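You operate a simulated robot arm through the tools that you are given. There is no shell and no other tool. Be economical: measure what you need, move in short steps, check, and stop when the job is done.

You run a simulated two-armed robot. Do the job below in one go: nothing can be reset, and whatever is moved stays where it is left.

JOB
Take the tea towel from the chair end of the table and hang it over the handle of the top drawer.

It is judged by the outcome, as a careful person would: the job done as asked, and still so three seconds after it is handed in. It fails if anything else is knocked over, pushed out of place, dropped, spilled or broken. Flat cloth is picked up by pressing the open fingertips on it (5 to 10 N) and closing them slowly along it; thin cloth reads only 2 to 8 mm in the jaws.

ROBOT AND FRAMES
Two 7-joint arms with two-finger parallel grippers on one trunk, on a base that drives. Base frame: it is fixed to the floor where the robot stands at the start and does not move with it; the origin is under the middle of the robot, x ahead of it, y to its left, z up. Readings come in mm, degrees, newtons and seconds.
The left shoulder is at the start at [50, 165, 1030], the right one opposite. Payload 3.91 kg a hand.
The TCP of each hand is the grasp point between the finger pads, 30 mm short of the fingertips. In the tool frame z runs along the fingers and y along their closing line. Largest opening 110 mm; finger width 20, thickness 10; the body of the gripper, 48 by 112 mm, starts 55 mm behind the TCP.
Orientation is told as [roll, pitch, yaw] about the base's x, y, z axes, in that order, counted from this pose: with the fingers straight down and closing along the base's y, the tool's x points along the base's -x, its y along +y and its z along -z.

CONTROLS
- The arms move only by the tool apply_moves. It takes "left_deltas", "right_deltas" or both (then of equal length, played together; a hand with none holds still); each is a list of rows, each a list of 6 numbers: the shift along the tool's x, y, z in mm, then the turn, a rotation vector about the tool's x, y, z in degrees. In form: [[dx, dy, dz, ax, ay, az], ...]. A call has 1 to 8 rows; each row shifts and turns the commanded pose from where the row before left it, along the tool's axes as they then stand. "left_hand" and "right_hand" are, for a hand that has rows, the gripper command, from -1 (fully open) to 1 (shut), values between in proportion, set as the call begins (left out, the last holds). Each row takes 0.2 s and may step no farther than 50 mm and 8.6 degrees from the row before; otherwise, or with a gripper value out of range, the whole call is refused. Where a pose cannot be reached the arm comes as near as it can. A force on the tool above 40 N (or 10 N above the force at the start of the call, whichever is more), or a blocked arm, ends the call early, and 0.2 s more pass. Each finger travels about 45 mm/s and halts on what it meets, pressing with about 28 N; the grip force reading is that of the motor and also rises with nothing between the fingers. The clock runs only during rows and for 0.2 s after the last one: add rows that do not move to give the fingers time. The reply holds the time, the measured pose of the TCP, the force on the tool along the base axes, the opening and the grip force, in the units named above and with some noise, with the torque about the TCP (base axes, N m) and any sound that the robot's microphone picked up.
- Cameras (640 x 400 px; columns grow to the right, rows downward): "scene" is now at [108.6, -35.9, 1199]; the picture's right is [-0.40, -0.92, 0.00], its down [-0.54, 0.24, -0.81] and it looks along [0.74, -0.32, -0.59] (base axes); focal length 249 px, centre (320, 200). "left" rides on the left gripper at [72, -17, -103] in its tool frame; the picture's right is [0.23, 0.97, 0.00], its down [-0.76, 0.18, -0.62] and it looks along [-0.61, 0.14, 0.78] (tool axes); focal length 222 px, centre (320, 200). "right" rides on the right gripper at [72, 17, -103] in its tool frame; the picture's right is [-0.23, 0.97, 0.00], its down [-0.76, -0.18, -0.62] and it looks along [-0.61, -0.14, 0.78] (tool axes); focal length 222 px, centre (320, 200). There is no depth. A picture from a camera that has moved, and an enlarged one, comes with that camera's place and axes in the base frame and with its lens.
- grab_frame(camera): a new picture of that camera. It takes no simulated time.
- move_column(by): slides the trunk up (or, below 0, down) by that many mm; the arms and the scene camera ride with it, the base frame stays. It gives what a move gives, with no picture.
- base_move(legs): drives the robot by 1 to 6 legs, each [ahead, left, turn to the left] in mm, mm and degrees, along the robot's own axes; the way and the turn of a leg run together, so that a leg with both is an arc; at most 1500 mm and 180 degrees a leg. The arms and the cameras ride along, it lands a little off, and it stops where it bumps. It gives what a move gives.
- aim_head(pan, tilt): turns the head with the scene camera to pan (to the left, within 80 degrees either way) and tilt (down, from -29 to 69), counted from straight ahead of the robot. It gives what a move gives.
- enlarge(camera, box): a new picture of the part [left, top, right, bottom] of that camera's present view, enlarged. It takes no simulated time.
- close_job(): hands the job in; it is judged then, once.

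Go step by step. Nothing tells you exact positions but the pictures and the camera data: compare them with the known pose of the tool, close in by small moves and look again before you grip or let go. The budget is 120 turns and 88 pictures, counting those below and the enlarged ones. Unless the task says otherwise, let go and move clear before handing in, and close with one line.

The tools are called after "Request:" as name(argument=value, ...) on one line, values as JSON. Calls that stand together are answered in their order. apply_moves: Moves the arms, as the interface text tells. Its arguments: {"type":"object","properties":{"left_deltas":{"type":"array"},"left_hand":{"type":"number"},"right_deltas":{"type":"array"},"right_hand":{"type":"number"}},"required":[]} The other tools are called the same way: move_column (by) slides the trunk up or down; base_move (legs) drives the base; aim_head (pan, tilt) turns the head that bears the scene camera; grab_frame (camera) takes a picture; enlarge (camera, box) takes an enlarged picture of a part of a camera's view; close_job () hands the job in.

At the start:

```text
time_s: 0.0
left_eef_pos: [489.0, 43.5, 887.4]
left_tcp_rot: [0.0, 0.0, 0.0]
left_force: [0.2, -0.2, -0.3]
left_ft_torque: [-0.02, 0.02, 0.0]
left_finger_gap: 109.9
left_grasp_force: 0.1
right_eef_pos: [454.6, -366.6, 898.7]
right_tcp_rot: [0.0, 0.1, 0.0]
right_force: [0.2, 0.9, -0.2]
right_ft_torque: [0.04, 0.0, 0.02]
right_finger_gap: 110.2
right_grasp_force: 0.1
trunk travel left (down, up): [-250.0, 253.0]
robot x, y, heading: [1.1, -5.7, -0.0]
head pan, tilt: [-23.5, 36.3]
```

scene: 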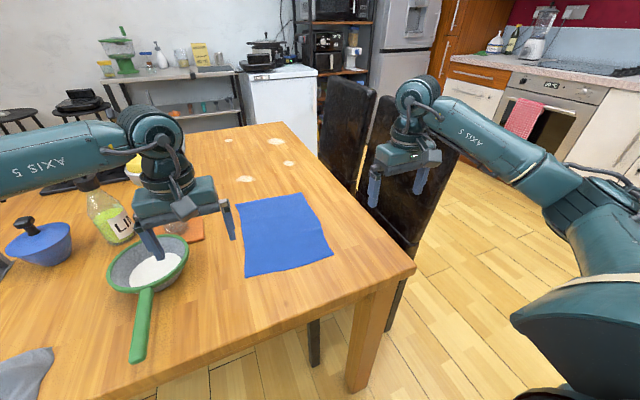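
right: 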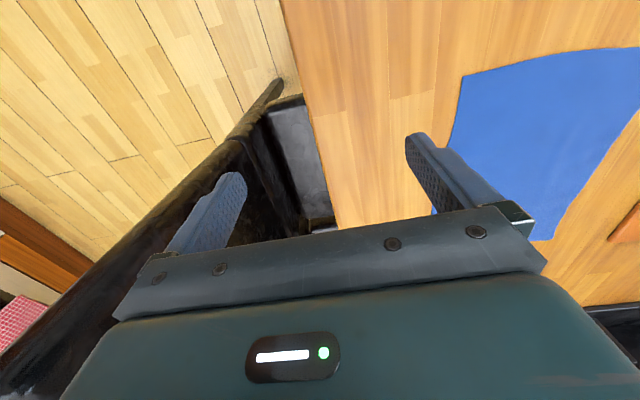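
left: 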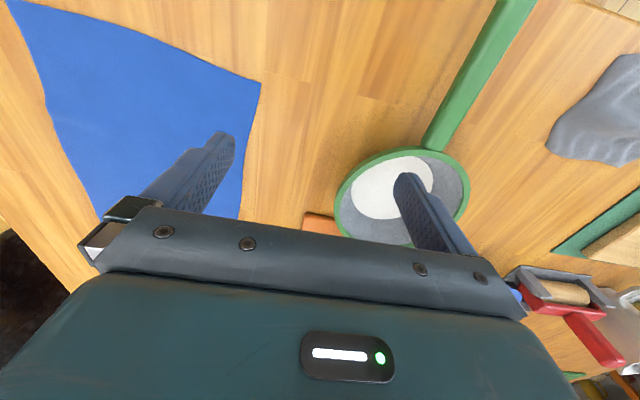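

I see a blue cloth at the right (chair) end of the table, roughly x 500–810, y −20 to −265. A wooden drawer front with a handle may be in the far background, so I'll look around first.

Request:
enlarge(camera="scene", box=[380, 0, 640, 162])

Request:
aim_head(pan=-75, tilt=25)

Request:
grab_frame(camera="scene")

Request:
aim_head(pan=40, tilt=30)

Request:
grab_frame(camera="scene")

```text
2.46 times, centred on (510, 81) of scene
camera zoom: at [108.6, -35.9, 1199.0], right [-0.4, -0.92, 0.0], down [-0.54, 0.24, -0.81], along [0.74, -0.32, -0.59], focal length 612 px, centre (-148, 493)
```

zoom: 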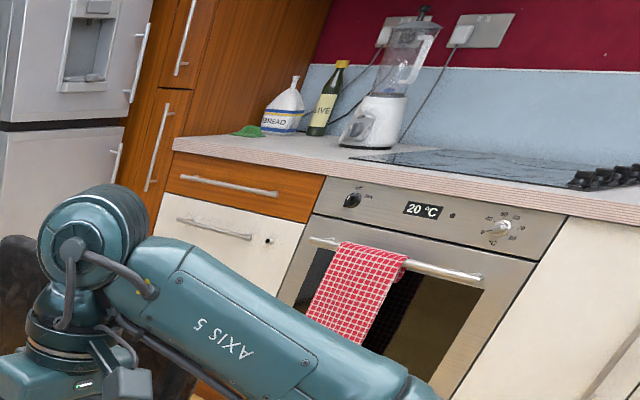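

```text
time_s: 1.2
left_eef_pos: [487.1, 44.6, 887.6]
left_tcp_rot: [-0.1, 0.0, 0.0]
left_force: [0.3, 0.7, 0.7]
left_ft_torque: [-0.04, 0.01, -0.04]
left_finger_gap: 110.0
left_grasp_force: 0.0
right_eef_pos: [454.7, -368.1, 899.0]
right_tcp_rot: [0.0, 0.0, 0.0]
right_force: [0.1, 0.1, 0.3]
right_ft_torque: [-0.05, -0.03, -0.02]
right_finger_gap: 109.8
right_grasp_force: 0.0
trunk travel left (down, up): [-250.0, 253.0]
robot x, y, heading: [3.1, 0.3, 0.2]
head pan, tilt: [-75.0, 25.0]
```

```text
83 pictures are left
camera scene: at [52.4, -90.1, 1216.7], right [-0.97, -0.26, 0.0], down [-0.11, 0.41, -0.91], along [0.24, -0.88, -0.42], focal length 249 px, centre (320, 200)
```

scene: 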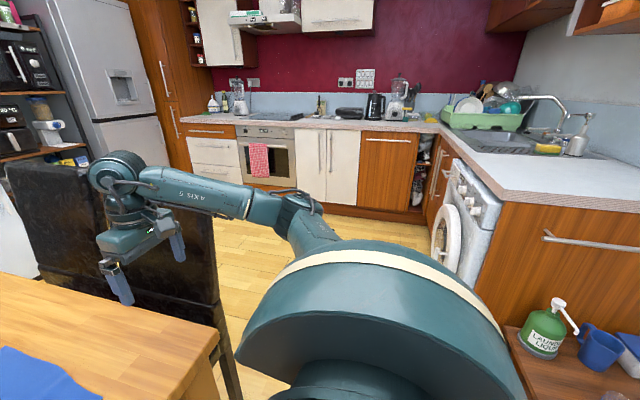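

```text
time_s: 3.1
left_eef_pos: [487.4, 43.4, 885.9]
left_tcp_rot: [0.0, 0.0, 0.0]
left_force: [-0.3, 0.3, 0.5]
left_ft_torque: [0.01, -0.02, -0.01]
left_finger_gap: 109.7
left_grasp_force: 0.0
right_eef_pos: [454.1, -366.8, 898.3]
right_tcp_rot: [-0.1, -0.1, 0.1]
right_force: [-0.2, -0.4, -0.6]
right_ft_torque: [-0.01, 0.0, 0.01]
right_finger_gap: 110.0
right_grasp_force: 0.2
trunk travel left (down, up): [-250.0, 253.0]
robot x, y, heading: [1.7, 0.7, 0.0]
head pan, tilt: [40.0, 30.0]
```

```text
82 pictures are left
camera scene: at [97.8, 57.0, 1208.8], right [0.64, -0.77, 0.0], down [-0.38, -0.32, -0.87], along [0.66, 0.56, -0.5], focal length 249 px, centre (320, 200)
```

scene: 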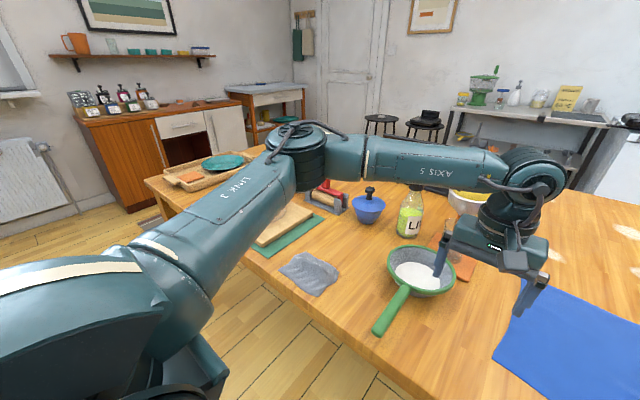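

The candidates are a drawer stack beside the oven, with a wooden top front, and a lone white drawer in the left cabinet. I'll zoom in on both.

Request:
enlarge(camera="scene", box=[60, 60, 300, 210])

Request:
aim_head(pan=-62, tilt=20)

Request:
enlarge(camera="scene", box=[200, 60, 440, 210])

Request:
aim_head(pan=-80, tilt=50)

Request:
grab_frame(camera="scene")

Request:
aim_head(pan=80, tilt=40)

Request:
grab_frame(camera="scene")

```text
2.67 times, centred on (180, 135) of scene
camera zoom: at [97.8, 57.0, 1208.8], right [0.64, -0.77, 0.0], down [-0.38, -0.32, -0.87], along [0.66, 0.56, -0.5], focal length 663 px, centre (693, 373)
```

zoom: 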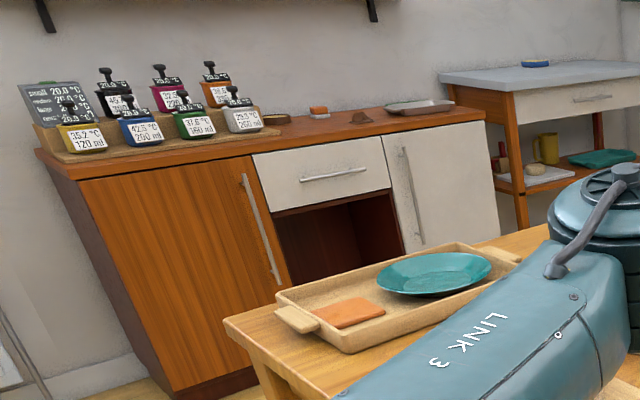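

```text
time_s: 4.9
left_eef_pos: [489.2, 43.0, 886.3]
left_tcp_rot: [0.0, 0.0, 0.0]
left_force: [0.4, -0.6, 0.4]
left_ft_torque: [0.0, -0.03, 0.0]
left_finger_gap: 109.9
left_grasp_force: 0.1
right_eef_pos: [453.8, -367.1, 898.2]
right_tcp_rot: [0.0, 0.0, -0.1]
right_force: [-0.1, 0.1, 0.2]
right_ft_torque: [0.0, -0.03, 0.0]
right_finger_gap: 109.9
right_grasp_force: 0.0
trunk travel left (down, up): [-250.0, 253.0]
robot x, y, heading: [-1.1, -1.4, -0.3]
head pan, tilt: [-62.0, 20.0]
```

```text
2.67 times, centred on (320, 135) of scene
camera zoom: at [72.3, -83.3, 1224.8], right [-0.88, -0.47, 0.0], down [-0.16, 0.3, -0.94], along [0.44, -0.83, -0.34], focal length 663 px, centre (320, 373)
```

zoom: 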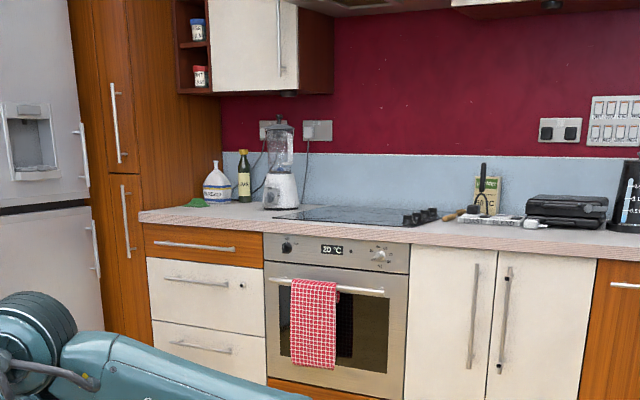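

```text
time_s: 5.9
left_eef_pos: [488.3, 43.1, 887.1]
left_tcp_rot: [0.0, 0.0, 0.0]
left_force: [-0.3, 0.0, 0.5]
left_ft_torque: [0.0, 0.0, -0.01]
left_finger_gap: 109.8
left_grasp_force: 0.1
right_eef_pos: [454.7, -367.7, 899.9]
right_tcp_rot: [0.1, 0.0, 0.0]
right_force: [0.2, 0.3, 1.1]
right_ft_torque: [0.0, -0.03, 0.0]
right_finger_gap: 109.9
right_grasp_force: 0.0
trunk travel left (down, up): [-250.0, 253.0]
robot x, y, heading: [1.0, -2.9, 0.1]
head pan, tilt: [-80.0, 50.0]
```

```text
79 pictures are left
camera scene: at [41.9, -77.0, 1179.3], right [-0.98, -0.17, 0.0], down [-0.13, 0.75, -0.64], along [0.11, -0.63, -0.77], focal length 249 px, centre (320, 200)
```

scene: 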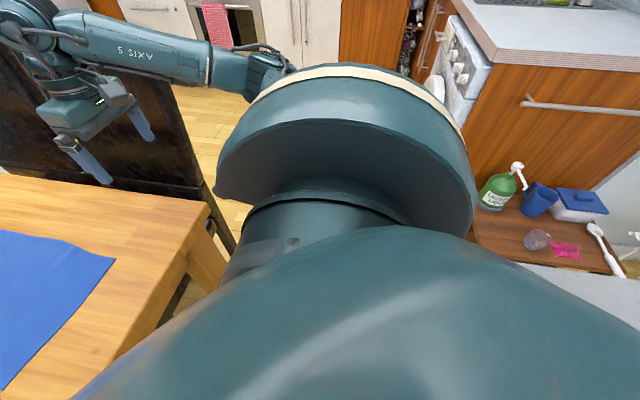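

```text
time_s: 8.3
left_eef_pos: [487.1, 44.1, 886.2]
left_tcp_rot: [0.1, 0.1, 0.0]
left_force: [0.3, 0.5, -0.1]
left_ft_torque: [0.02, 0.01, 0.03]
left_finger_gap: 110.1
left_grasp_force: 0.1
right_eef_pos: [455.4, -368.3, 898.4]
right_tcp_rot: [0.0, -0.1, 0.0]
right_force: [-0.5, -0.1, -0.3]
right_ft_torque: [0.02, -0.01, -0.01]
right_finger_gap: 110.0
right_grasp_force: 0.2
trunk travel left (down, up): [-250.0, 253.0]
robot x, y, heading: [0.1, -0.7, 0.0]
head pan, tilt: [80.0, 40.0]
```

```text
78 pictures are left
camera scene: at [43.3, 82.6, 1193.4], right [0.98, -0.17, 0.0], down [-0.11, -0.63, -0.77], along [0.13, 0.75, -0.64], focal length 249 px, centre (320, 200)
```

scene: 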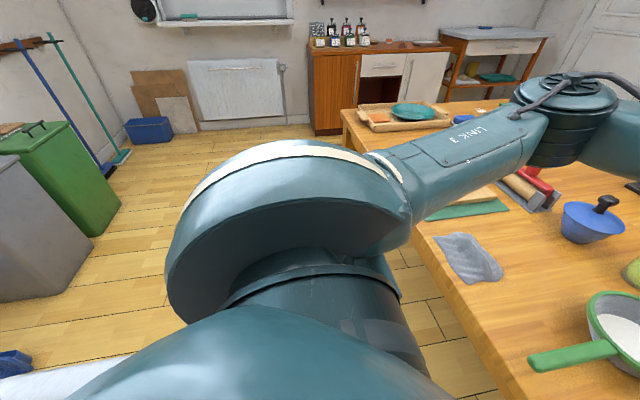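

The stack beside the oven has a wooden top drawer with a long bar handle, roughly at (1770, −2200), and that's the target. The grey rag and red towel are distractors, so I'll look squarely at the blue towel before picking it up.

Request:
aim_head(pan=-12, tilt=50)

Request:
grab_frame(camera="scene")

```text
time_s: 10.0
left_eef_pos: [488.6, 43.2, 887.3]
left_tcp_rot: [-0.1, -0.1, 0.1]
left_force: [0.5, -0.4, 0.6]
left_ft_torque: [0.02, -0.01, 0.0]
left_finger_gap: 110.2
left_grasp_force: 0.0
right_eef_pos: [455.0, -367.5, 897.5]
right_tcp_rot: [0.0, 0.0, 0.0]
right_force: [0.1, 0.6, -0.5]
right_ft_torque: [-0.02, 0.02, -0.01]
right_finger_gap: 110.2
right_grasp_force: 0.0
trunk travel left (down, up): [-250.0, 253.0]
robot x, y, heading: [4.4, -1.9, -0.0]
head pan, tilt: [-12.0, 50.0]
```

```text
77 pictures are left
camera scene: at [103.8, -17.1, 1179.2], right [-0.21, -0.98, 0.0], down [-0.75, 0.16, -0.64], along [0.63, -0.13, -0.77], focal length 249 px, centre (320, 200)
```

scene: 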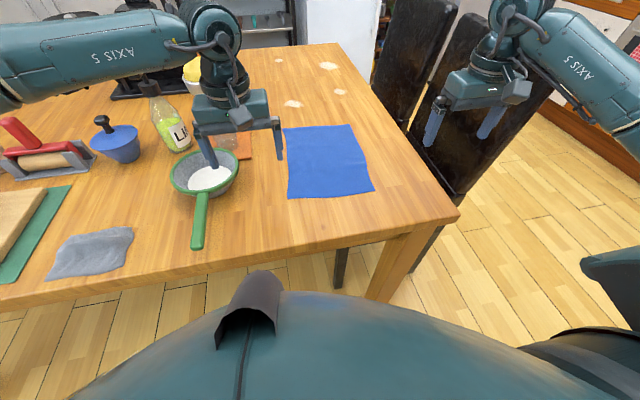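

The towel's corners are about (514,−22), (498,−241), (797,−264) and (821,−42). I'll pinch its near edge with both hands, starting by hovering over the two near corners.

Request:
apply_moves(left_deltas=[[-7.7, -19.6, 17.4, 0, 0, 0], [-7.7, -19.6, 17.4, 0, 0, 0], [-7.7, -19.6, 17.4, 0, 0, 0], [-7.7, -19.6, 17.4, 0, 0, 0], [-7.7, -19.6, 17.4, 0, 0, 0], [0, 0, 0, 0, 0, 0]], right_deltas=[[-12, 31.8, 19.6, 0, 0, 0], [-12, 31.8, 19.6, 0, 0, 0], [-12, 31.8, 19.6, 0, 0, 0], [-12, 31.8, 19.6, 0, 0, 0], [-12, 31.8, 19.6, 0, 0, 0], [0, 0, 0, 0, 0, 0]], left_hand=0.27, right_hand=0.27)

Request:
grab_frame(camera="left")

Request:
grab_frame(camera="right")

Request:
grab_frame(camera="scene")

```text
time_s: 11.4
left_eef_pos: [527.9, -55.7, 798.5]
left_tcp_rot: [0.0, 0.0, 0.0]
left_force: [-0.6, 0.1, 0.2]
left_ft_torque: [0.02, 0.03, -0.04]
left_finger_gap: 40.1
left_grasp_force: 0.0
right_eef_pos: [514.6, -208.5, 800.3]
right_tcp_rot: [0.1, 0.0, 0.0]
right_force: [0.5, 0.0, -0.7]
right_ft_torque: [-0.03, 0.01, -0.01]
right_finger_gap: 40.3
right_grasp_force: 0.1
trunk travel left (down, up): [-250.0, 253.0]
robot x, y, heading: [0.9, 4.2, -0.0]
head pan, tilt: [-12.0, 50.0]
```

```text
76 pictures are left
camera left: at [455.0, -72.6, 900.7], right [-0.23, 0.97, 0.0], down [0.76, 0.18, 0.62], along [0.61, 0.14, -0.78], focal length 222 px, centre (320, 200)
```

left: 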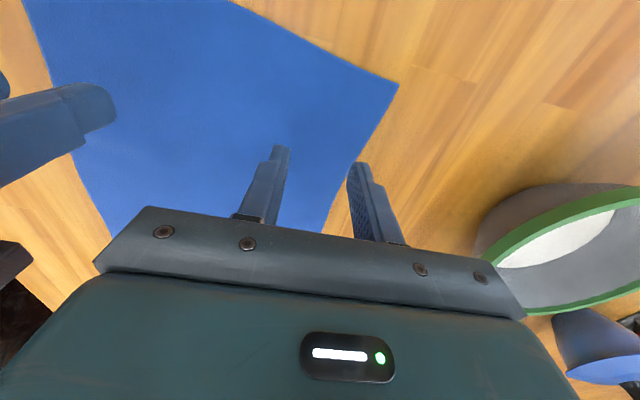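

```text
75 pictures are left
camera right: at [443.5, -191.3, 903.4], right [0.23, 0.97, 0.0], down [0.76, -0.18, 0.62], along [0.61, -0.14, -0.78], focal length 222 px, centre (320, 200)
```

right: 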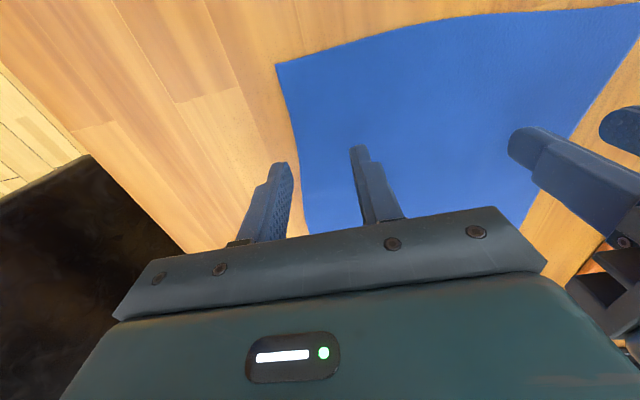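

```text
74 pictures are left
camera scene: at [103.9, -17.1, 1179.2], right [-0.21, -0.98, 0.0], down [-0.75, 0.16, -0.64], along [0.63, -0.13, -0.77], focal length 249 px, centre (320, 200)
```

scene: 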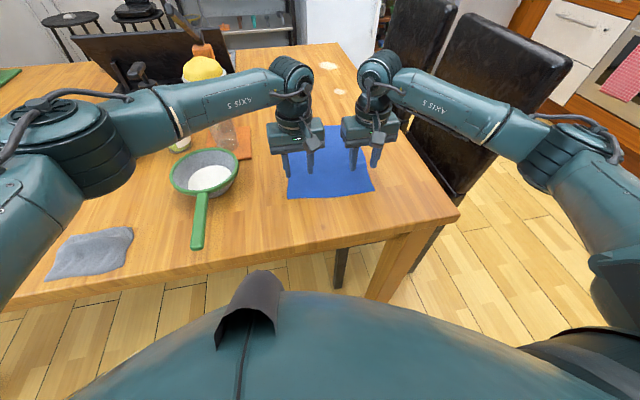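

Triangulating the wrist cameras against the scene camera puts the cloth at about z≈752, not 701, so its near corners are about (472,−21) and (457,−217). I'll shift the hands to match and then descend carefully to contact.

Request:
apply_moves(left_deltas=[[21.5, 2.7, -2, 0, 0, 0], [21.5, 2.7, 0, 0, 0, 0], [0, 0, 0, 0, 0, 0]], right_deltas=[[20.8, 9.2, -2, 0, 0, 0], [20.8, 9.2, 0, 0, 0, 0], [0, 0, 0, 0, 0, 0]], left_hand=0.42, right_hand=0.42)

Request:
grab_frame(camera="left")

Request:
grab_frame(camera="right")

Request:
enlarge(camera="scene", box=[220, 110, 420, 235])

```text
time_s: 12.2
left_eef_pos: [482.9, -49.5, 801.1]
left_tcp_rot: [0.0, 0.1, 0.0]
left_force: [-0.1, -0.6, -0.2]
left_ft_torque: [-0.03, 0.0, -0.01]
left_finger_gap: 32.0
left_grasp_force: 0.1
right_eef_pos: [471.9, -189.1, 802.0]
right_tcp_rot: [0.0, 0.0, 0.0]
right_force: [-0.2, 0.6, -0.1]
right_ft_torque: [0.02, 0.02, 0.02]
right_finger_gap: 31.8
right_grasp_force: 0.1
trunk travel left (down, up): [-250.0, 253.0]
robot x, y, heading: [0.8, 1.6, -0.1]
head pan, tilt: [-12.0, 50.0]
```

```text
73 pictures are left
camera left: at [409.8, -66.3, 903.4], right [-0.23, 0.97, 0.0], down [0.76, 0.18, 0.62], along [0.61, 0.14, -0.78], focal length 222 px, centre (320, 200)
```

left: 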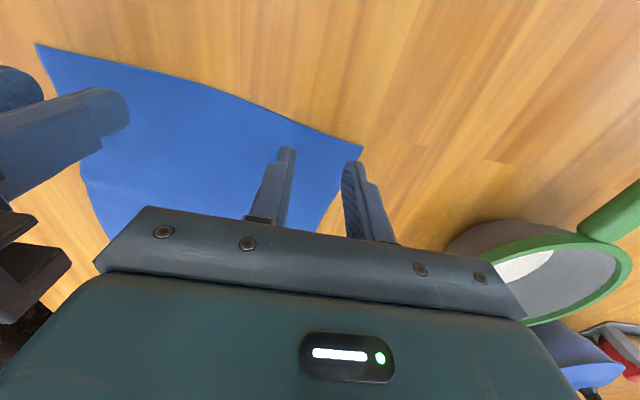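

```text
72 pictures are left
camera right: at [399.4, -174.3, 905.6], right [0.23, 0.97, 0.0], down [0.76, -0.18, 0.62], along [0.61, -0.14, -0.78], focal length 222 px, centre (320, 200)
```

right: 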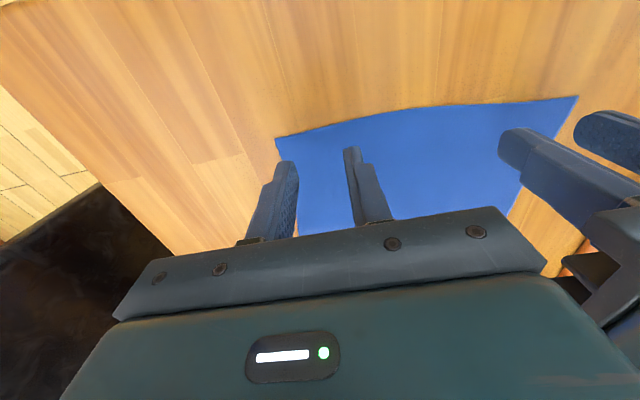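

```text
3.20 times, centred on (320, 172) of scene
camera zoom: at [103.8, -17.1, 1179.2], right [-0.21, -0.98, 0.0], down [-0.75, 0.16, -0.64], along [0.63, -0.13, -0.77], focal length 796 px, centre (320, 288)
```

zoom: 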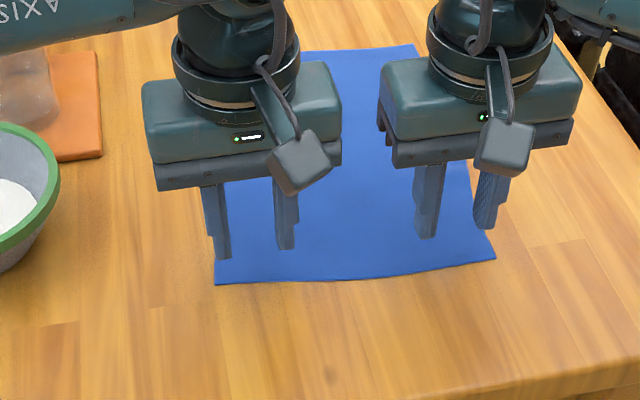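

Both pinch points look right; I'll nudge them slightly inward and come down close to the cloth.

Request:
apply_moves(left_deltas=[[0, -5, 6, 0, 0, 0], [0, 0, 6, 0, 0, 0], [0, 0, 2, 0, 0, 0], [0, 0, 0, 0, 0, 0]], right_deltas=[[0, 3, 6, 0, 0, 0], [0, 0, 6, 0, 0, 0], [0, 0, 2, 0, 0, 0], [0, 0, 0, 0, 0, 0]])

Request:
enlarge(camera="scene", box=[220, 110, 420, 235])

```text
time_s: 13.2
left_eef_pos: [483.5, -54.1, 786.8]
left_tcp_rot: [0.0, 0.1, 0.0]
left_force: [0.8, -0.3, -0.1]
left_ft_torque: [0.0, 0.03, -0.03]
left_finger_gap: 32.1
left_grasp_force: 0.0
right_eef_pos: [471.6, -188.9, 787.4]
right_tcp_rot: [0.0, 0.1, 0.1]
right_force: [-0.3, 0.2, 0.3]
right_ft_torque: [-0.02, 0.01, 0.02]
right_finger_gap: 32.0
right_grasp_force: 0.0
trunk travel left (down, up): [-250.0, 253.0]
robot x, y, heading: [-3.8, 1.8, -0.1]
head pan, tilt: [-12.0, 50.0]
```

```text
3.20 times, centred on (320, 172) of scene
camera zoom: at [103.8, -17.1, 1179.2], right [-0.21, -0.98, 0.0], down [-0.75, 0.16, -0.64], along [0.63, -0.13, -0.77], focal length 796 px, centre (320, 288)
```

zoom: 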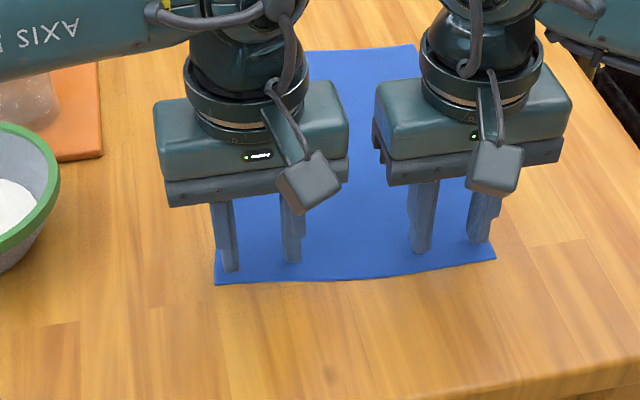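

The tips are just above the cloth, so I'll lower in millimetre steps until I get contact.

Request:
apply_moves(left_deltas=[[0, 0, 1, 0, 0, 0], [0, 0, 1, 0, 0, 0], [0, 0, 1, 0, 0, 0], [0, 0, 0, 0, 0, 0]], right_deltas=[[0, 0, 1, 0, 0, 0], [0, 0, 1, 0, 0, 0], [0, 0, 1, 0, 0, 0], [0, 0, 0, 0, 0, 0]])

```text
time_s: 14.2
left_eef_pos: [482.6, -54.8, 783.8]
left_tcp_rot: [0.1, 0.0, -0.1]
left_force: [-0.3, -0.6, 0.0]
left_ft_torque: [0.02, -0.02, 0.01]
left_finger_gap: 32.2
left_grasp_force: 0.1
right_eef_pos: [472.7, -188.4, 784.7]
right_tcp_rot: [0.1, 0.0, 0.0]
right_force: [-0.5, -0.6, 0.5]
right_ft_torque: [0.01, 0.0, 0.0]
right_finger_gap: 31.9
right_grasp_force: 0.0
trunk travel left (down, up): [-250.0, 253.0]
robot x, y, heading: [-0.4, 1.8, -0.0]
head pan, tilt: [-12.0, 50.0]
```

No contact yet, so I'll carry on down.

Request:
apply_moves(left_deltas=[[0, 0, 1, 0, 0, 0], [0, 0, 1, 0, 0, 0], [0, 0, 0, 0, 0, 0]], right_deltas=[[0, 0, 1, 0, 0, 0], [0, 0, 1, 0, 0, 0], [0, 0, 0, 0, 0, 0]])

```text
time_s: 15.0
left_eef_pos: [483.2, -54.6, 781.5]
left_tcp_rot: [0.0, 0.0, 0.0]
left_force: [1.1, -0.4, 0.5]
left_ft_torque: [0.0, -0.01, 0.01]
left_finger_gap: 31.7
left_grasp_force: 0.1
right_eef_pos: [473.3, -187.2, 783.6]
right_tcp_rot: [0.0, -0.1, 0.0]
right_force: [-0.4, -0.2, 0.0]
right_ft_torque: [-0.02, -0.01, -0.02]
right_finger_gap: 32.1
right_grasp_force: 0.0
trunk travel left (down, up): [-250.0, 253.0]
robot x, y, heading: [-1.6, 2.2, -0.0]
head pan, tilt: [-12.0, 50.0]
```

Request:
apply_moves(left_deltas=[[0, 0, 1, 0, 0, 0], [0, 0, 1, 0, 0, 0], [0, 0, 0, 0, 0, 0]], right_deltas=[[0, 0, 1, 0, 0, 0], [0, 0, 1, 0, 0, 0], [0, 0, 0, 0, 0, 0]])

Request:
enlarge(camera="scene", box=[260, 140, 400, 228])

```text
time_s: 15.8
left_eef_pos: [483.7, -54.3, 782.0]
left_tcp_rot: [-0.1, -0.2, 0.1]
left_force: [1.7, -1.5, 11.1]
left_ft_torque: [0.07, -0.04, -0.02]
left_finger_gap: 31.6
left_grasp_force: 0.0
right_eef_pos: [473.8, -187.1, 782.7]
right_tcp_rot: [-0.1, -0.1, 0.0]
right_force: [0.8, -0.2, -0.2]
right_ft_torque: [-0.03, 0.03, -0.02]
right_finger_gap: 31.8
right_grasp_force: 0.0
trunk travel left (down, up): [-250.0, 253.0]
robot x, y, heading: [4.4, -0.6, 0.2]
head pan, tilt: [-12.0, 50.0]
```

```text
4.55 times, centred on (330, 184) of scene
camera zoom: at [103.2, -17.2, 1179.5], right [-0.21, -0.98, 0.0], down [-0.75, 0.16, -0.64], along [0.63, -0.13, -0.77], focal length 1130 px, centre (274, 273)
```

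zoom: 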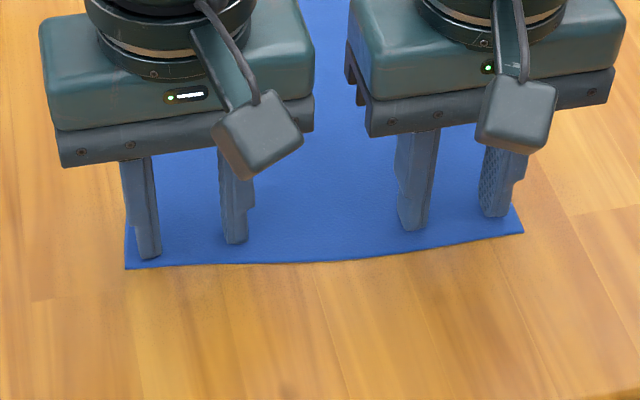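

The left hand is in contact at 11 N and the right isn't quite there. I'll ease the left up a touch and bring the right down.

Request:
apply_moves(left_deltas=[[0, 0, -0.3, 0, 0, 0], [0, 0, 0, 0, 0, 0], [0, 0, 0, 0, 0, 0]], right_deltas=[[0, 0, 0.5, 0, 0, 0], [0, 0, 0.5, 0, 0, 0], [0, 0, 0, 0, 0, 0]])

```text
time_s: 16.6
left_eef_pos: [483.1, -53.8, 781.4]
left_tcp_rot: [0.0, 0.0, -0.1]
left_force: [2.8, -3.5, 12.1]
left_ft_torque: [0.02, -0.02, 0.01]
left_finger_gap: 31.8
left_grasp_force: 0.0
right_eef_pos: [474.3, -187.3, 781.6]
right_tcp_rot: [-0.1, -0.1, 0.0]
right_force: [-0.6, 0.2, 3.2]
right_ft_torque: [0.01, 0.02, 0.01]
right_finger_gap: 32.1
right_grasp_force: 0.0
trunk travel left (down, up): [-250.0, 253.0]
robot x, y, heading: [-2.5, 2.2, -0.0]
head pan, tilt: [-12.0, 50.0]
```

Request:
apply_moves(left_deltas=[[0, 0, -0.6, 0, 0, 0], [0, 0, 0, 0, 0, 0]], right_deltas=[[0, 0, 0.4, 0, 0, 0], [0, 0, 0, 0, 0, 0]])

```text
time_s: 17.2
left_eef_pos: [482.6, -54.3, 783.1]
left_tcp_rot: [-0.1, 0.1, -0.1]
left_force: [1.4, -1.3, 7.3]
left_ft_torque: [0.01, -0.03, -0.01]
left_finger_gap: 32.0
left_grasp_force: 0.1
right_eef_pos: [472.0, -186.5, 782.6]
right_tcp_rot: [-0.1, -0.1, 0.0]
right_force: [1.4, -1.3, 9.0]
right_ft_torque: [-0.11, -0.02, 0.04]
right_finger_gap: 32.1
right_grasp_force: 0.0
trunk travel left (down, up): [-250.0, 253.0]
robot x, y, heading: [-2.2, 3.7, -0.3]
head pan, tilt: [-12.0, 50.0]
```

Both hands press at 7–9 N, so I'll close slowly.

Request:
apply_moves(left_deltas=[[0, 0, 0, 0, 0, 0], [0, 0, 0, 0, 0, 0]], right_deltas=[[0, 0, 0, 0, 0, 0], [0, 0, 0, 0, 0, 0]], left_hand=0.55, right_hand=0.55)

Request:
apply_moves(left_deltas=[[0, 0, 0, 0, 0, 0], [0, 0, 0, 0, 0, 0]], right_deltas=[[0, 0, 0, 0, 0, 0], [0, 0, 0, 0, 0, 0]], left_hand=0.68, right_hand=0.68)

Request:
enlarge(camera="scene", box=[260, 140, 400, 228])

```text
time_s: 17.8
left_eef_pos: [481.8, -53.4, 781.9]
left_tcp_rot: [0.1, 0.0, 0.0]
left_force: [0.0, -1.4, 4.1]
left_ft_torque: [0.04, -0.02, 0.02]
left_finger_gap: 25.0
left_grasp_force: 0.5
right_eef_pos: [472.8, -185.4, 781.4]
right_tcp_rot: [0.0, -0.1, 0.0]
right_force: [0.2, 1.0, 11.0]
right_ft_torque: [-0.09, 0.01, -0.01]
right_finger_gap: 25.1
right_grasp_force: 0.9
trunk travel left (down, up): [-250.0, 253.0]
robot x, y, heading: [2.8, 0.2, 0.2]
head pan, tilt: [-12.0, 50.0]
```

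```text
time_s: 18.4
left_eef_pos: [483.0, -54.3, 781.2]
left_tcp_rot: [0.0, -0.1, 0.0]
left_force: [-0.5, -1.3, 1.8]
left_ft_torque: [-0.02, 0.02, -0.01]
left_finger_gap: 17.8
left_grasp_force: 0.3
right_eef_pos: [474.3, -186.3, 781.8]
right_tcp_rot: [0.0, -0.1, 0.0]
right_force: [-0.4, 2.7, 13.1]
right_ft_torque: [-0.01, 0.05, 0.0]
right_finger_gap: 16.6
right_grasp_force: 0.0
trunk travel left (down, up): [-250.0, 253.0]
robot x, y, heading: [-0.9, 5.7, -0.2]
head pan, tilt: [-12.0, 50.0]
```

```text
4.55 times, centred on (330, 184) of scene
camera zoom: at [102.8, -16.7, 1179.4], right [-0.21, -0.98, 0.0], down [-0.75, 0.16, -0.64], along [0.63, -0.13, -0.77], focal length 1130 px, centre (274, 273)
```

zoom: 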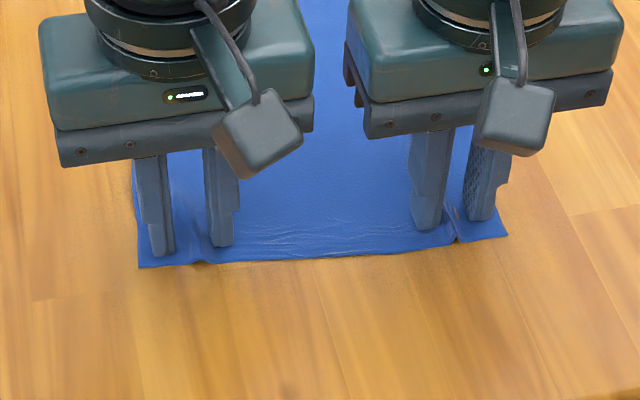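

Ridges are forming between the fingers. I'll rebalance the pressure and finish closing.

Request:
apply_moves(left_deltas=[[0, 0, 0.7, 0, 0, 0], [0, 0, 0, 0, 0, 0], [0, 0, 0, 0, 0, 0]], right_deltas=[[0, 0, -0.4, 0, 0, 0], [0, 0, 0, 0, 0, 0], [0, 0, 0, 0, 0, 0]], left_hand=0.8, right_hand=0.8)

Request:
apply_moves(left_deltas=[[0, 0, 0, 0, 0, 0], [0, 0, 0, 0, 0, 0], [0, 0, 0, 0, 0, 0]], right_deltas=[[0, 0, 0, 0, 0, 0], [0, 0, 0, 0, 0, 0], [0, 0, 0, 0, 0, 0]], left_hand=1, right_hand=1)

Request:
enlarge(camera="scene", box=[260, 140, 400, 228])

```text
time_s: 19.2
left_eef_pos: [483.1, -53.9, 781.5]
left_tcp_rot: [-0.1, -0.1, 0.0]
left_force: [-1.0, -0.4, 6.4]
left_ft_torque: [-0.02, 0.09, 0.01]
left_finger_gap: 11.0
left_grasp_force: 0.1
right_eef_pos: [473.6, -187.5, 781.4]
right_tcp_rot: [0.0, -0.1, 0.0]
right_force: [1.6, 1.8, 12.0]
right_ft_torque: [-0.01, 0.0, -0.01]
right_finger_gap: 10.8
right_grasp_force: 0.0
trunk travel left (down, up): [-250.0, 253.0]
robot x, y, heading: [-2.5, -1.1, -0.1]
head pan, tilt: [-12.0, 50.0]
```

```text
time_s: 20.0
left_eef_pos: [483.6, -54.5, 781.5]
left_tcp_rot: [-0.1, -0.1, 0.1]
left_force: [0.2, -8.1, 8.8]
left_ft_torque: [-0.22, -0.01, -0.03]
left_finger_gap: 1.3
left_grasp_force: 27.6
right_eef_pos: [472.4, -186.7, 782.2]
right_tcp_rot: [0.1, -0.1, 0.1]
right_force: [-0.2, 9.2, 11.1]
right_ft_torque: [0.23, 0.01, 0.03]
right_finger_gap: 2.0
right_grasp_force: 28.1
trunk travel left (down, up): [-250.0, 253.0]
robot x, y, heading: [0.4, 3.0, -0.0]
head pan, tilt: [-12.0, 50.0]
```

```text
4.55 times, centred on (330, 184) of scene
camera zoom: at [102.6, -16.6, 1179.4], right [-0.21, -0.98, 0.0], down [-0.75, 0.16, -0.64], along [0.63, -0.13, -0.77], focal length 1130 px, centre (274, 273)
```

zoom: 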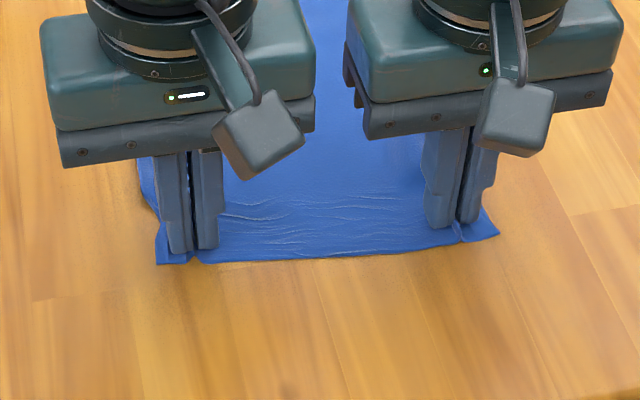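

The gaps read 1.3 and 2.0 mm with tension between the hands, so both probably hold cloth. I'll relax slightly inward, lift, and check.

Request:
apply_moves(left_deltas=[[0, -2, -8, 0, 0, 0], [0, -1, -12, 0, 0, 0], [0, 0, -20, 0, 0, 0], [0, 0, -20, 0, 0, 0], [0, 0, 0, 0, 0, 0]], right_deltas=[[0, 2, -8, 0, 0, 0], [0, 1, -12, 0, 0, 0], [0, 0, -20, 0, 0, 0], [0, 0, -20, 0, 0, 0], [0, 0, 0, 0, 0, 0]])

Request:
enlarge(camera="scene", box=[220, 90, 420, 215])

```text
time_s: 21.2
left_eef_pos: [483.8, -57.5, 840.4]
left_tcp_rot: [0.1, -0.1, 0.1]
left_force: [0.5, -0.7, -0.4]
left_ft_torque: [0.0, 0.0, -0.03]
left_finger_gap: 1.2
left_grasp_force: 28.1
right_eef_pos: [472.7, -182.8, 841.5]
right_tcp_rot: [-0.2, 0.0, -0.1]
right_force: [0.0, 0.2, -0.1]
right_ft_torque: [-0.01, -0.02, 0.01]
right_finger_gap: 2.0
right_grasp_force: 28.2
trunk travel left (down, up): [-250.0, 253.0]
robot x, y, heading: [0.6, -4.9, 0.1]
head pan, tilt: [-12.0, 50.0]
```

```text
3.20 times, centred on (320, 152) of scene
camera zoom: at [103.8, -17.1, 1179.2], right [-0.21, -0.98, 0.0], down [-0.75, 0.16, -0.64], along [0.63, -0.13, -0.77], focal length 796 px, centre (320, 352)
```

zoom: 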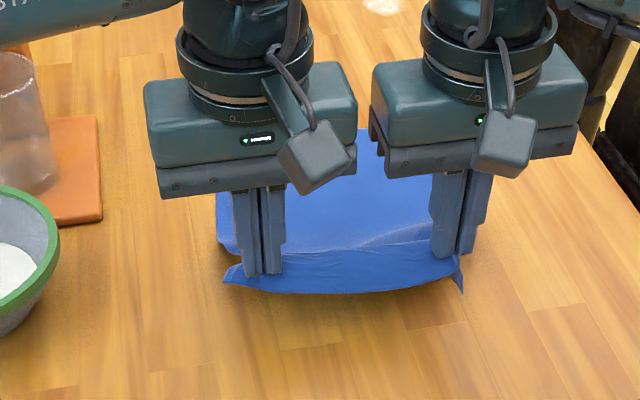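

Both pinches hold. I'll lift on until the towel hangs free.

Request:
apply_moves(left_deltas=[[0, 0, -30, 0, 0, 0], [0, 0, -30, 0, 0, 0], [0, 0, -30, 0, 0, 0], [0, 0, -30, 0, 0, 0], [0, 0, -30, 0, 0, 0], [0, 0, -30, 0, 0, 0], [0, 0, -30, 0, 0, 0], [0, 0, -30, 0, 0, 0]], right_deltas=[[0, 0, -30, 0, 0, 0], [0, 0, -30, 0, 0, 0], [0, 0, -30, 0, 0, 0], [0, 0, -30, 0, 0, 0], [0, 0, -30, 0, 0, 0], [0, 0, -30, 0, 0, 0], [0, 0, -30, 0, 0, 0], [0, 0, -30, 0, 0, 0]])

Request:
grab_frame(camera="scene")

```text
time_s: 23.0
left_eef_pos: [483.9, -56.1, 1080.7]
left_tcp_rot: [0.0, 0.0, 0.1]
left_force: [-0.7, -2.2, 0.5]
left_ft_torque: [-0.01, -0.04, -0.03]
left_finger_gap: 1.8
left_grasp_force: 27.7
right_eef_pos: [472.9, -183.2, 1081.1]
right_tcp_rot: [0.0, 0.0, 0.0]
right_force: [-0.3, 1.2, -0.8]
right_ft_torque: [0.0, -0.02, 0.0]
right_finger_gap: 1.9
right_grasp_force: 27.7
trunk travel left (down, up): [-250.0, 253.0]
robot x, y, heading: [0.7, 1.7, 0.0]
head pan, tilt: [-12.0, 50.0]
```

```text
65 pictures are left
camera scene: at [103.4, -17.1, 1179.2], right [-0.21, -0.98, 0.0], down [-0.75, 0.16, -0.64], along [0.63, -0.13, -0.77], focal length 249 px, centre (320, 200)
```

scene: 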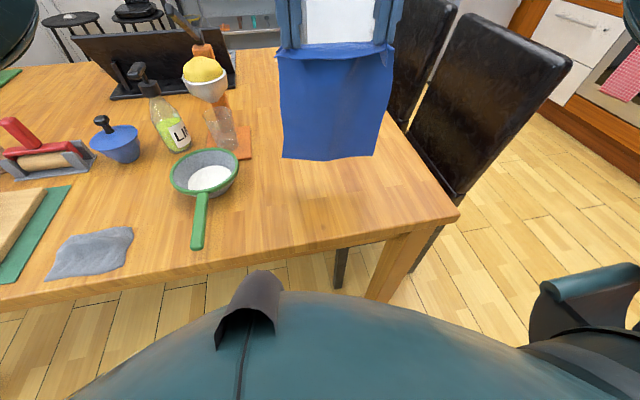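

The towel hangs flat between both hands. Before driving I'll raise the trunk so arms and cloth clear the chairs, retract the hands, and look at the route.

Request:
move_column(by=200)

Request:
apply_moves(left_deltas=[[25, 0, 0, 0, 0, 0], [25, 0, 0, 0, 0, 0], [25, 0, 0, 0, 0, 0], [25, 0, 0, 0, 0, 0]], right_deltas=[[25, 0, 0, 0, 0, 0], [25, 0, 0, 0, 0, 0], [25, 0, 0, 0, 0, 0], [25, 0, 0, 0, 0, 0]])

Request:
aim_head(pan=-70, tilt=45)

Request:
grab_frame(camera="scene")

```text
time_s: 25.2
left_eef_pos: [485.0, -56.9, 1280.9]
left_tcp_rot: [0.1, -0.1, 0.1]
left_force: [0.4, -1.2, -0.9]
left_ft_torque: [-0.04, 0.02, -0.02]
left_finger_gap: 1.5
left_grasp_force: 27.9
right_eef_pos: [471.8, -184.8, 1279.9]
right_tcp_rot: [0.1, 0.0, 0.1]
right_force: [0.2, 1.1, -0.8]
right_ft_torque: [0.04, 0.0, -0.02]
right_finger_gap: 1.9
right_grasp_force: 28.0
trunk travel left (down, up): [-450.0, 53.0]
robot x, y, heading: [0.0, 1.9, -0.1]
head pan, tilt: [-12.0, 50.0]
```

```text
time_s: 26.2
left_eef_pos: [383.4, -56.1, 1279.6]
left_tcp_rot: [0.1, 0.0, 0.0]
left_force: [0.1, -1.5, -0.3]
left_ft_torque: [-0.04, 0.0, 0.0]
left_finger_gap: 1.3
left_grasp_force: 27.9
right_eef_pos: [372.7, -183.5, 1280.1]
right_tcp_rot: [-0.1, 0.0, 0.1]
right_force: [1.2, 0.9, -0.1]
right_ft_torque: [0.05, -0.01, 0.03]
right_finger_gap: 1.8
right_grasp_force: 27.8
trunk travel left (down, up): [-450.0, 53.0]
robot x, y, heading: [-0.6, 1.3, -0.1]
head pan, tilt: [-12.0, 50.0]
```

```text
time_s: 27.4
left_eef_pos: [384.3, -55.9, 1279.9]
left_tcp_rot: [0.0, 0.0, 0.0]
left_force: [-0.4, -1.7, -0.7]
left_ft_torque: [-0.01, 0.01, 0.01]
left_finger_gap: 1.4
left_grasp_force: 28.0
right_eef_pos: [374.6, -184.3, 1280.6]
right_tcp_rot: [0.0, 0.0, 0.0]
right_force: [-0.1, 1.7, 0.6]
right_ft_torque: [0.01, 0.0, -0.01]
right_finger_gap: 2.0
right_grasp_force: 28.2
trunk travel left (down, up): [-450.0, 53.0]
robot x, y, heading: [3.0, 2.5, 0.0]
head pan, tilt: [-70.0, 45.0]
```

```text
64 pictures are left
camera scene: at [56.4, -77.5, 1386.1], right [-0.94, -0.34, 0.0], down [-0.24, 0.66, -0.71], along [0.24, -0.66, -0.71], focal length 249 px, centre (320, 200)
```

scene: 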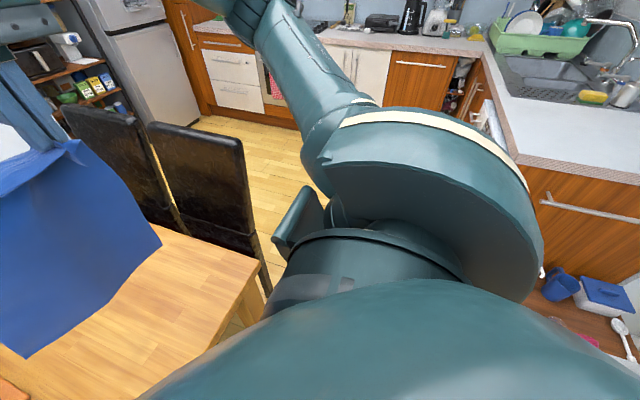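

The chair's near top corner is at about (561,−685,925), the peninsula's at (−313,−918), and the handle at roughly (1650,−2070,830). The corridor at x≈40 is clear, so I'll turn right, drive through, then strafe left.

Request:
base_move(legs=[[0, 0, -90], [1250, 0, 0]])

Request:
aim_head(pan=50, tilt=35)

Request:
grab_frame(camera="scene")

```text
time_s: 35.8
left_eef_pos: [-56.6, -1295.4, 1280.2]
left_tcp_rot: [-0.1, 0.0, -90.6]
left_force: [-1.0, 0.8, 0.9]
left_ft_torque: [-0.03, 0.05, 0.01]
left_finger_gap: 1.5
left_grasp_force: 28.7
right_eef_pos: [-183.3, -1281.4, 1279.9]
right_tcp_rot: [0.0, 0.1, -90.8]
right_force: [1.3, 0.2, -1.0]
right_ft_torque: [-0.05, -0.01, 0.03]
right_finger_gap: 2.1
right_grasp_force: 27.7
trunk travel left (down, up): [-450.0, 53.0]
robot x, y, heading: [6.3, -912.3, -90.7]
head pan, tilt: [-70.0, 45.0]
stopped in leg 2: the robot was blocked; the commanded pose is now the measured one
```

```text
time_s: 37.8
left_eef_pos: [-57.3, -1296.5, 1279.6]
left_tcp_rot: [0.0, 0.2, -90.7]
left_force: [-1.1, 0.3, 0.7]
left_ft_torque: [-0.01, 0.04, 0.01]
left_finger_gap: 1.2
left_grasp_force: 28.1
right_eef_pos: [-184.9, -1283.5, 1279.6]
right_tcp_rot: [0.0, 0.1, -90.8]
right_force: [1.2, -0.3, -0.2]
right_ft_torque: [0.0, -0.07, 0.09]
right_finger_gap: 2.2
right_grasp_force: 27.8
trunk travel left (down, up): [-450.0, 53.0]
robot x, y, heading: [1.7, -911.4, -90.9]
head pan, tilt: [50.0, 35.0]
```

```text
63 pictures are left
camera scene: at [69.7, -999.7, 1400.9], right [-0.65, -0.76, 0.0], down [-0.43, 0.37, -0.82], along [0.62, -0.53, -0.57], focal length 249 px, centre (320, 200)
```

scene: 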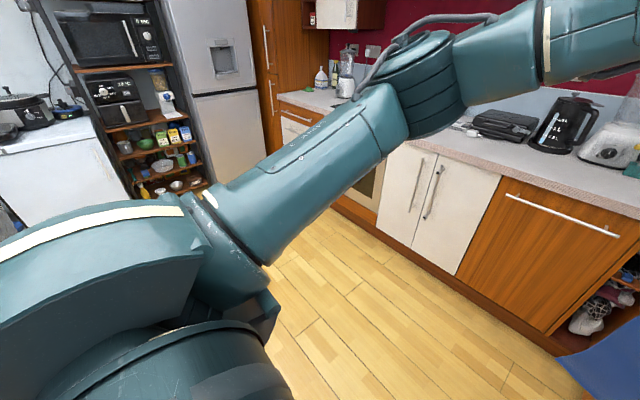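

Blocked at y≈−912, most likely by the peninsula on my right. I'll look there.

Request:
aim_head(pan=-40, tilt=60)

Request:
grab_frame(camera="scene")

Request:
aim_head(pan=0, tilt=60)

Request:
grab_frame(camera="scene")

```text
time_s: 39.4
left_eef_pos: [-56.3, -1295.0, 1279.0]
left_tcp_rot: [0.0, 0.2, -90.7]
left_force: [-1.7, -0.1, 0.6]
left_ft_torque: [-0.01, 0.07, 0.0]
left_finger_gap: 1.6
left_grasp_force: 27.9
right_eef_pos: [-184.7, -1283.7, 1279.0]
right_tcp_rot: [0.0, 0.1, -90.7]
right_force: [1.0, -0.4, 0.6]
right_ft_torque: [-0.05, -0.07, 0.05]
right_finger_gap: 2.0
right_grasp_force: 28.1
trunk travel left (down, up): [-450.0, 53.0]
robot x, y, heading: [2.7, -908.5, -90.8]
head pan, tilt: [-40.0, 60.0]
```

```text
62 pictures are left
camera scene: at [-40.4, -992.7, 1366.7], right [-0.76, 0.65, 0.0], down [0.56, 0.66, -0.5], along [-0.33, -0.38, -0.87], focal length 249 px, centre (320, 200)
```

scene: 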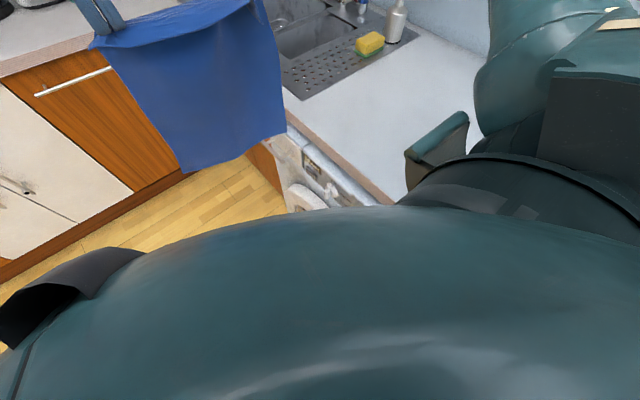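

```text
time_s: 40.5
left_eef_pos: [-56.2, -1296.0, 1278.8]
left_tcp_rot: [0.0, 0.1, -90.7]
left_force: [-1.1, 0.8, 0.8]
left_ft_torque: [0.02, 0.02, 0.0]
left_finger_gap: 1.3
left_grasp_force: 28.3
right_eef_pos: [-184.6, -1283.4, 1279.7]
right_tcp_rot: [-0.1, 0.2, -90.8]
right_force: [-0.2, 0.3, -0.5]
right_ft_torque: [-0.01, -0.08, 0.04]
right_finger_gap: 2.1
right_grasp_force: 28.1
trunk travel left (down, up): [-450.0, 53.0]
robot x, y, heading: [0.7, -913.0, -90.6]
head pan, tilt: [0.0, 60.0]
```

```text
61 pictures are left
camera scene: at [2.1, -1008.8, 1366.7], right [-1.0, 0.01, 0.0], down [0.01, 0.87, -0.5], along [-0.01, -0.5, -0.87], focal length 249 px, centre (320, 200)
```

scene: 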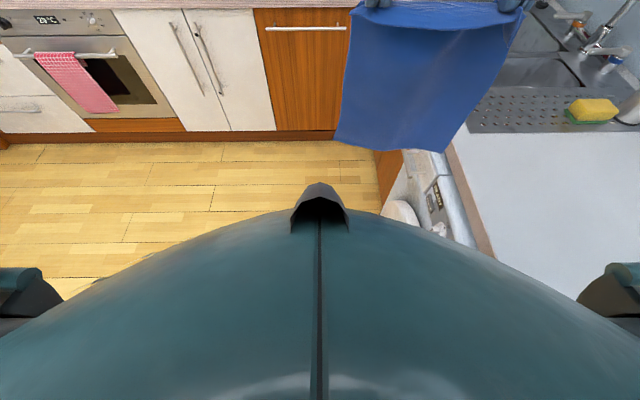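

The washing machine and peninsula stick out beside the base on the right. I'll back off slightly, shift left, and then continue diagonally.

Request:
base_move(legs=[[-30, 0, 0], [0, 150, 0], [300, 200, 0]])

```text
time_s: 44.2
left_eef_pos: [289.7, -1570.1, 1279.2]
left_tcp_rot: [-0.1, 0.0, -90.5]
left_force: [-0.8, -0.2, -0.6]
left_ft_torque: [0.0, 0.07, 0.01]
left_finger_gap: 1.1
left_grasp_force: 28.1
right_eef_pos: [161.0, -1558.1, 1280.5]
right_tcp_rot: [0.0, 0.1, -90.8]
right_force: [1.3, -0.3, -1.2]
right_ft_torque: [0.05, 0.0, 0.04]
right_finger_gap: 2.1
right_grasp_force: 28.1
trunk travel left (down, up): [-450.0, 53.0]
robot x, y, heading: [348.7, -1186.5, -90.8]
head pan, tilt: [0.0, 60.0]
```

Free now. I'll strafe left toward the drawer stack and take a look.

Request:
base_move(legs=[[0, 1200, 0.8]])

Request:
aim_head(pan=20, tilt=40)

Request:
grab_frame(camera="scene")

```text
time_s: 50.4
left_eef_pos: [1509.2, -1582.1, 1278.5]
left_tcp_rot: [0.0, 0.1, -90.6]
left_force: [-1.2, 0.3, 0.2]
left_ft_torque: [0.02, 0.04, -0.01]
left_finger_gap: 1.3
left_grasp_force: 27.7
right_eef_pos: [1380.8, -1570.8, 1279.8]
right_tcp_rot: [0.0, 0.3, -90.7]
right_force: [2.2, -0.9, 0.0]
right_ft_torque: [-0.01, 0.0, 0.01]
right_finger_gap: 2.2
right_grasp_force: 28.0
trunk travel left (down, up): [-450.0, 53.0]
robot x, y, heading: [1570.2, -1196.3, -90.8]
head pan, tilt: [0.0, 60.0]
```

```text
time_s: 51.2
left_eef_pos: [1508.8, -1582.3, 1279.3]
left_tcp_rot: [0.1, 0.1, -90.6]
left_force: [-1.4, -0.3, 0.4]
left_ft_torque: [0.01, 0.03, 0.03]
left_finger_gap: 1.4
left_grasp_force: 28.1
right_eef_pos: [1381.4, -1572.0, 1278.6]
right_tcp_rot: [0.0, 0.2, -90.6]
right_force: [1.2, -1.0, -0.1]
right_ft_torque: [-0.01, -0.02, 0.03]
right_finger_gap: 2.2
right_grasp_force: 28.1
trunk travel left (down, up): [-450.0, 53.0]
robot x, y, heading: [1569.9, -1196.2, -90.9]
head pan, tilt: [20.0, 40.0]
```

```text
60 pictures are left
camera scene: at [1596.3, -1308.6, 1393.3], right [-0.94, -0.33, 0.0], down [-0.21, 0.61, -0.77], along [0.25, -0.72, -0.64], focal length 249 px, centre (320, 200)
```

scene: 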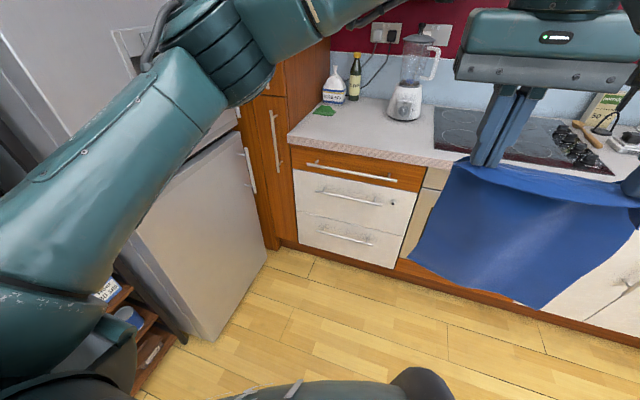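

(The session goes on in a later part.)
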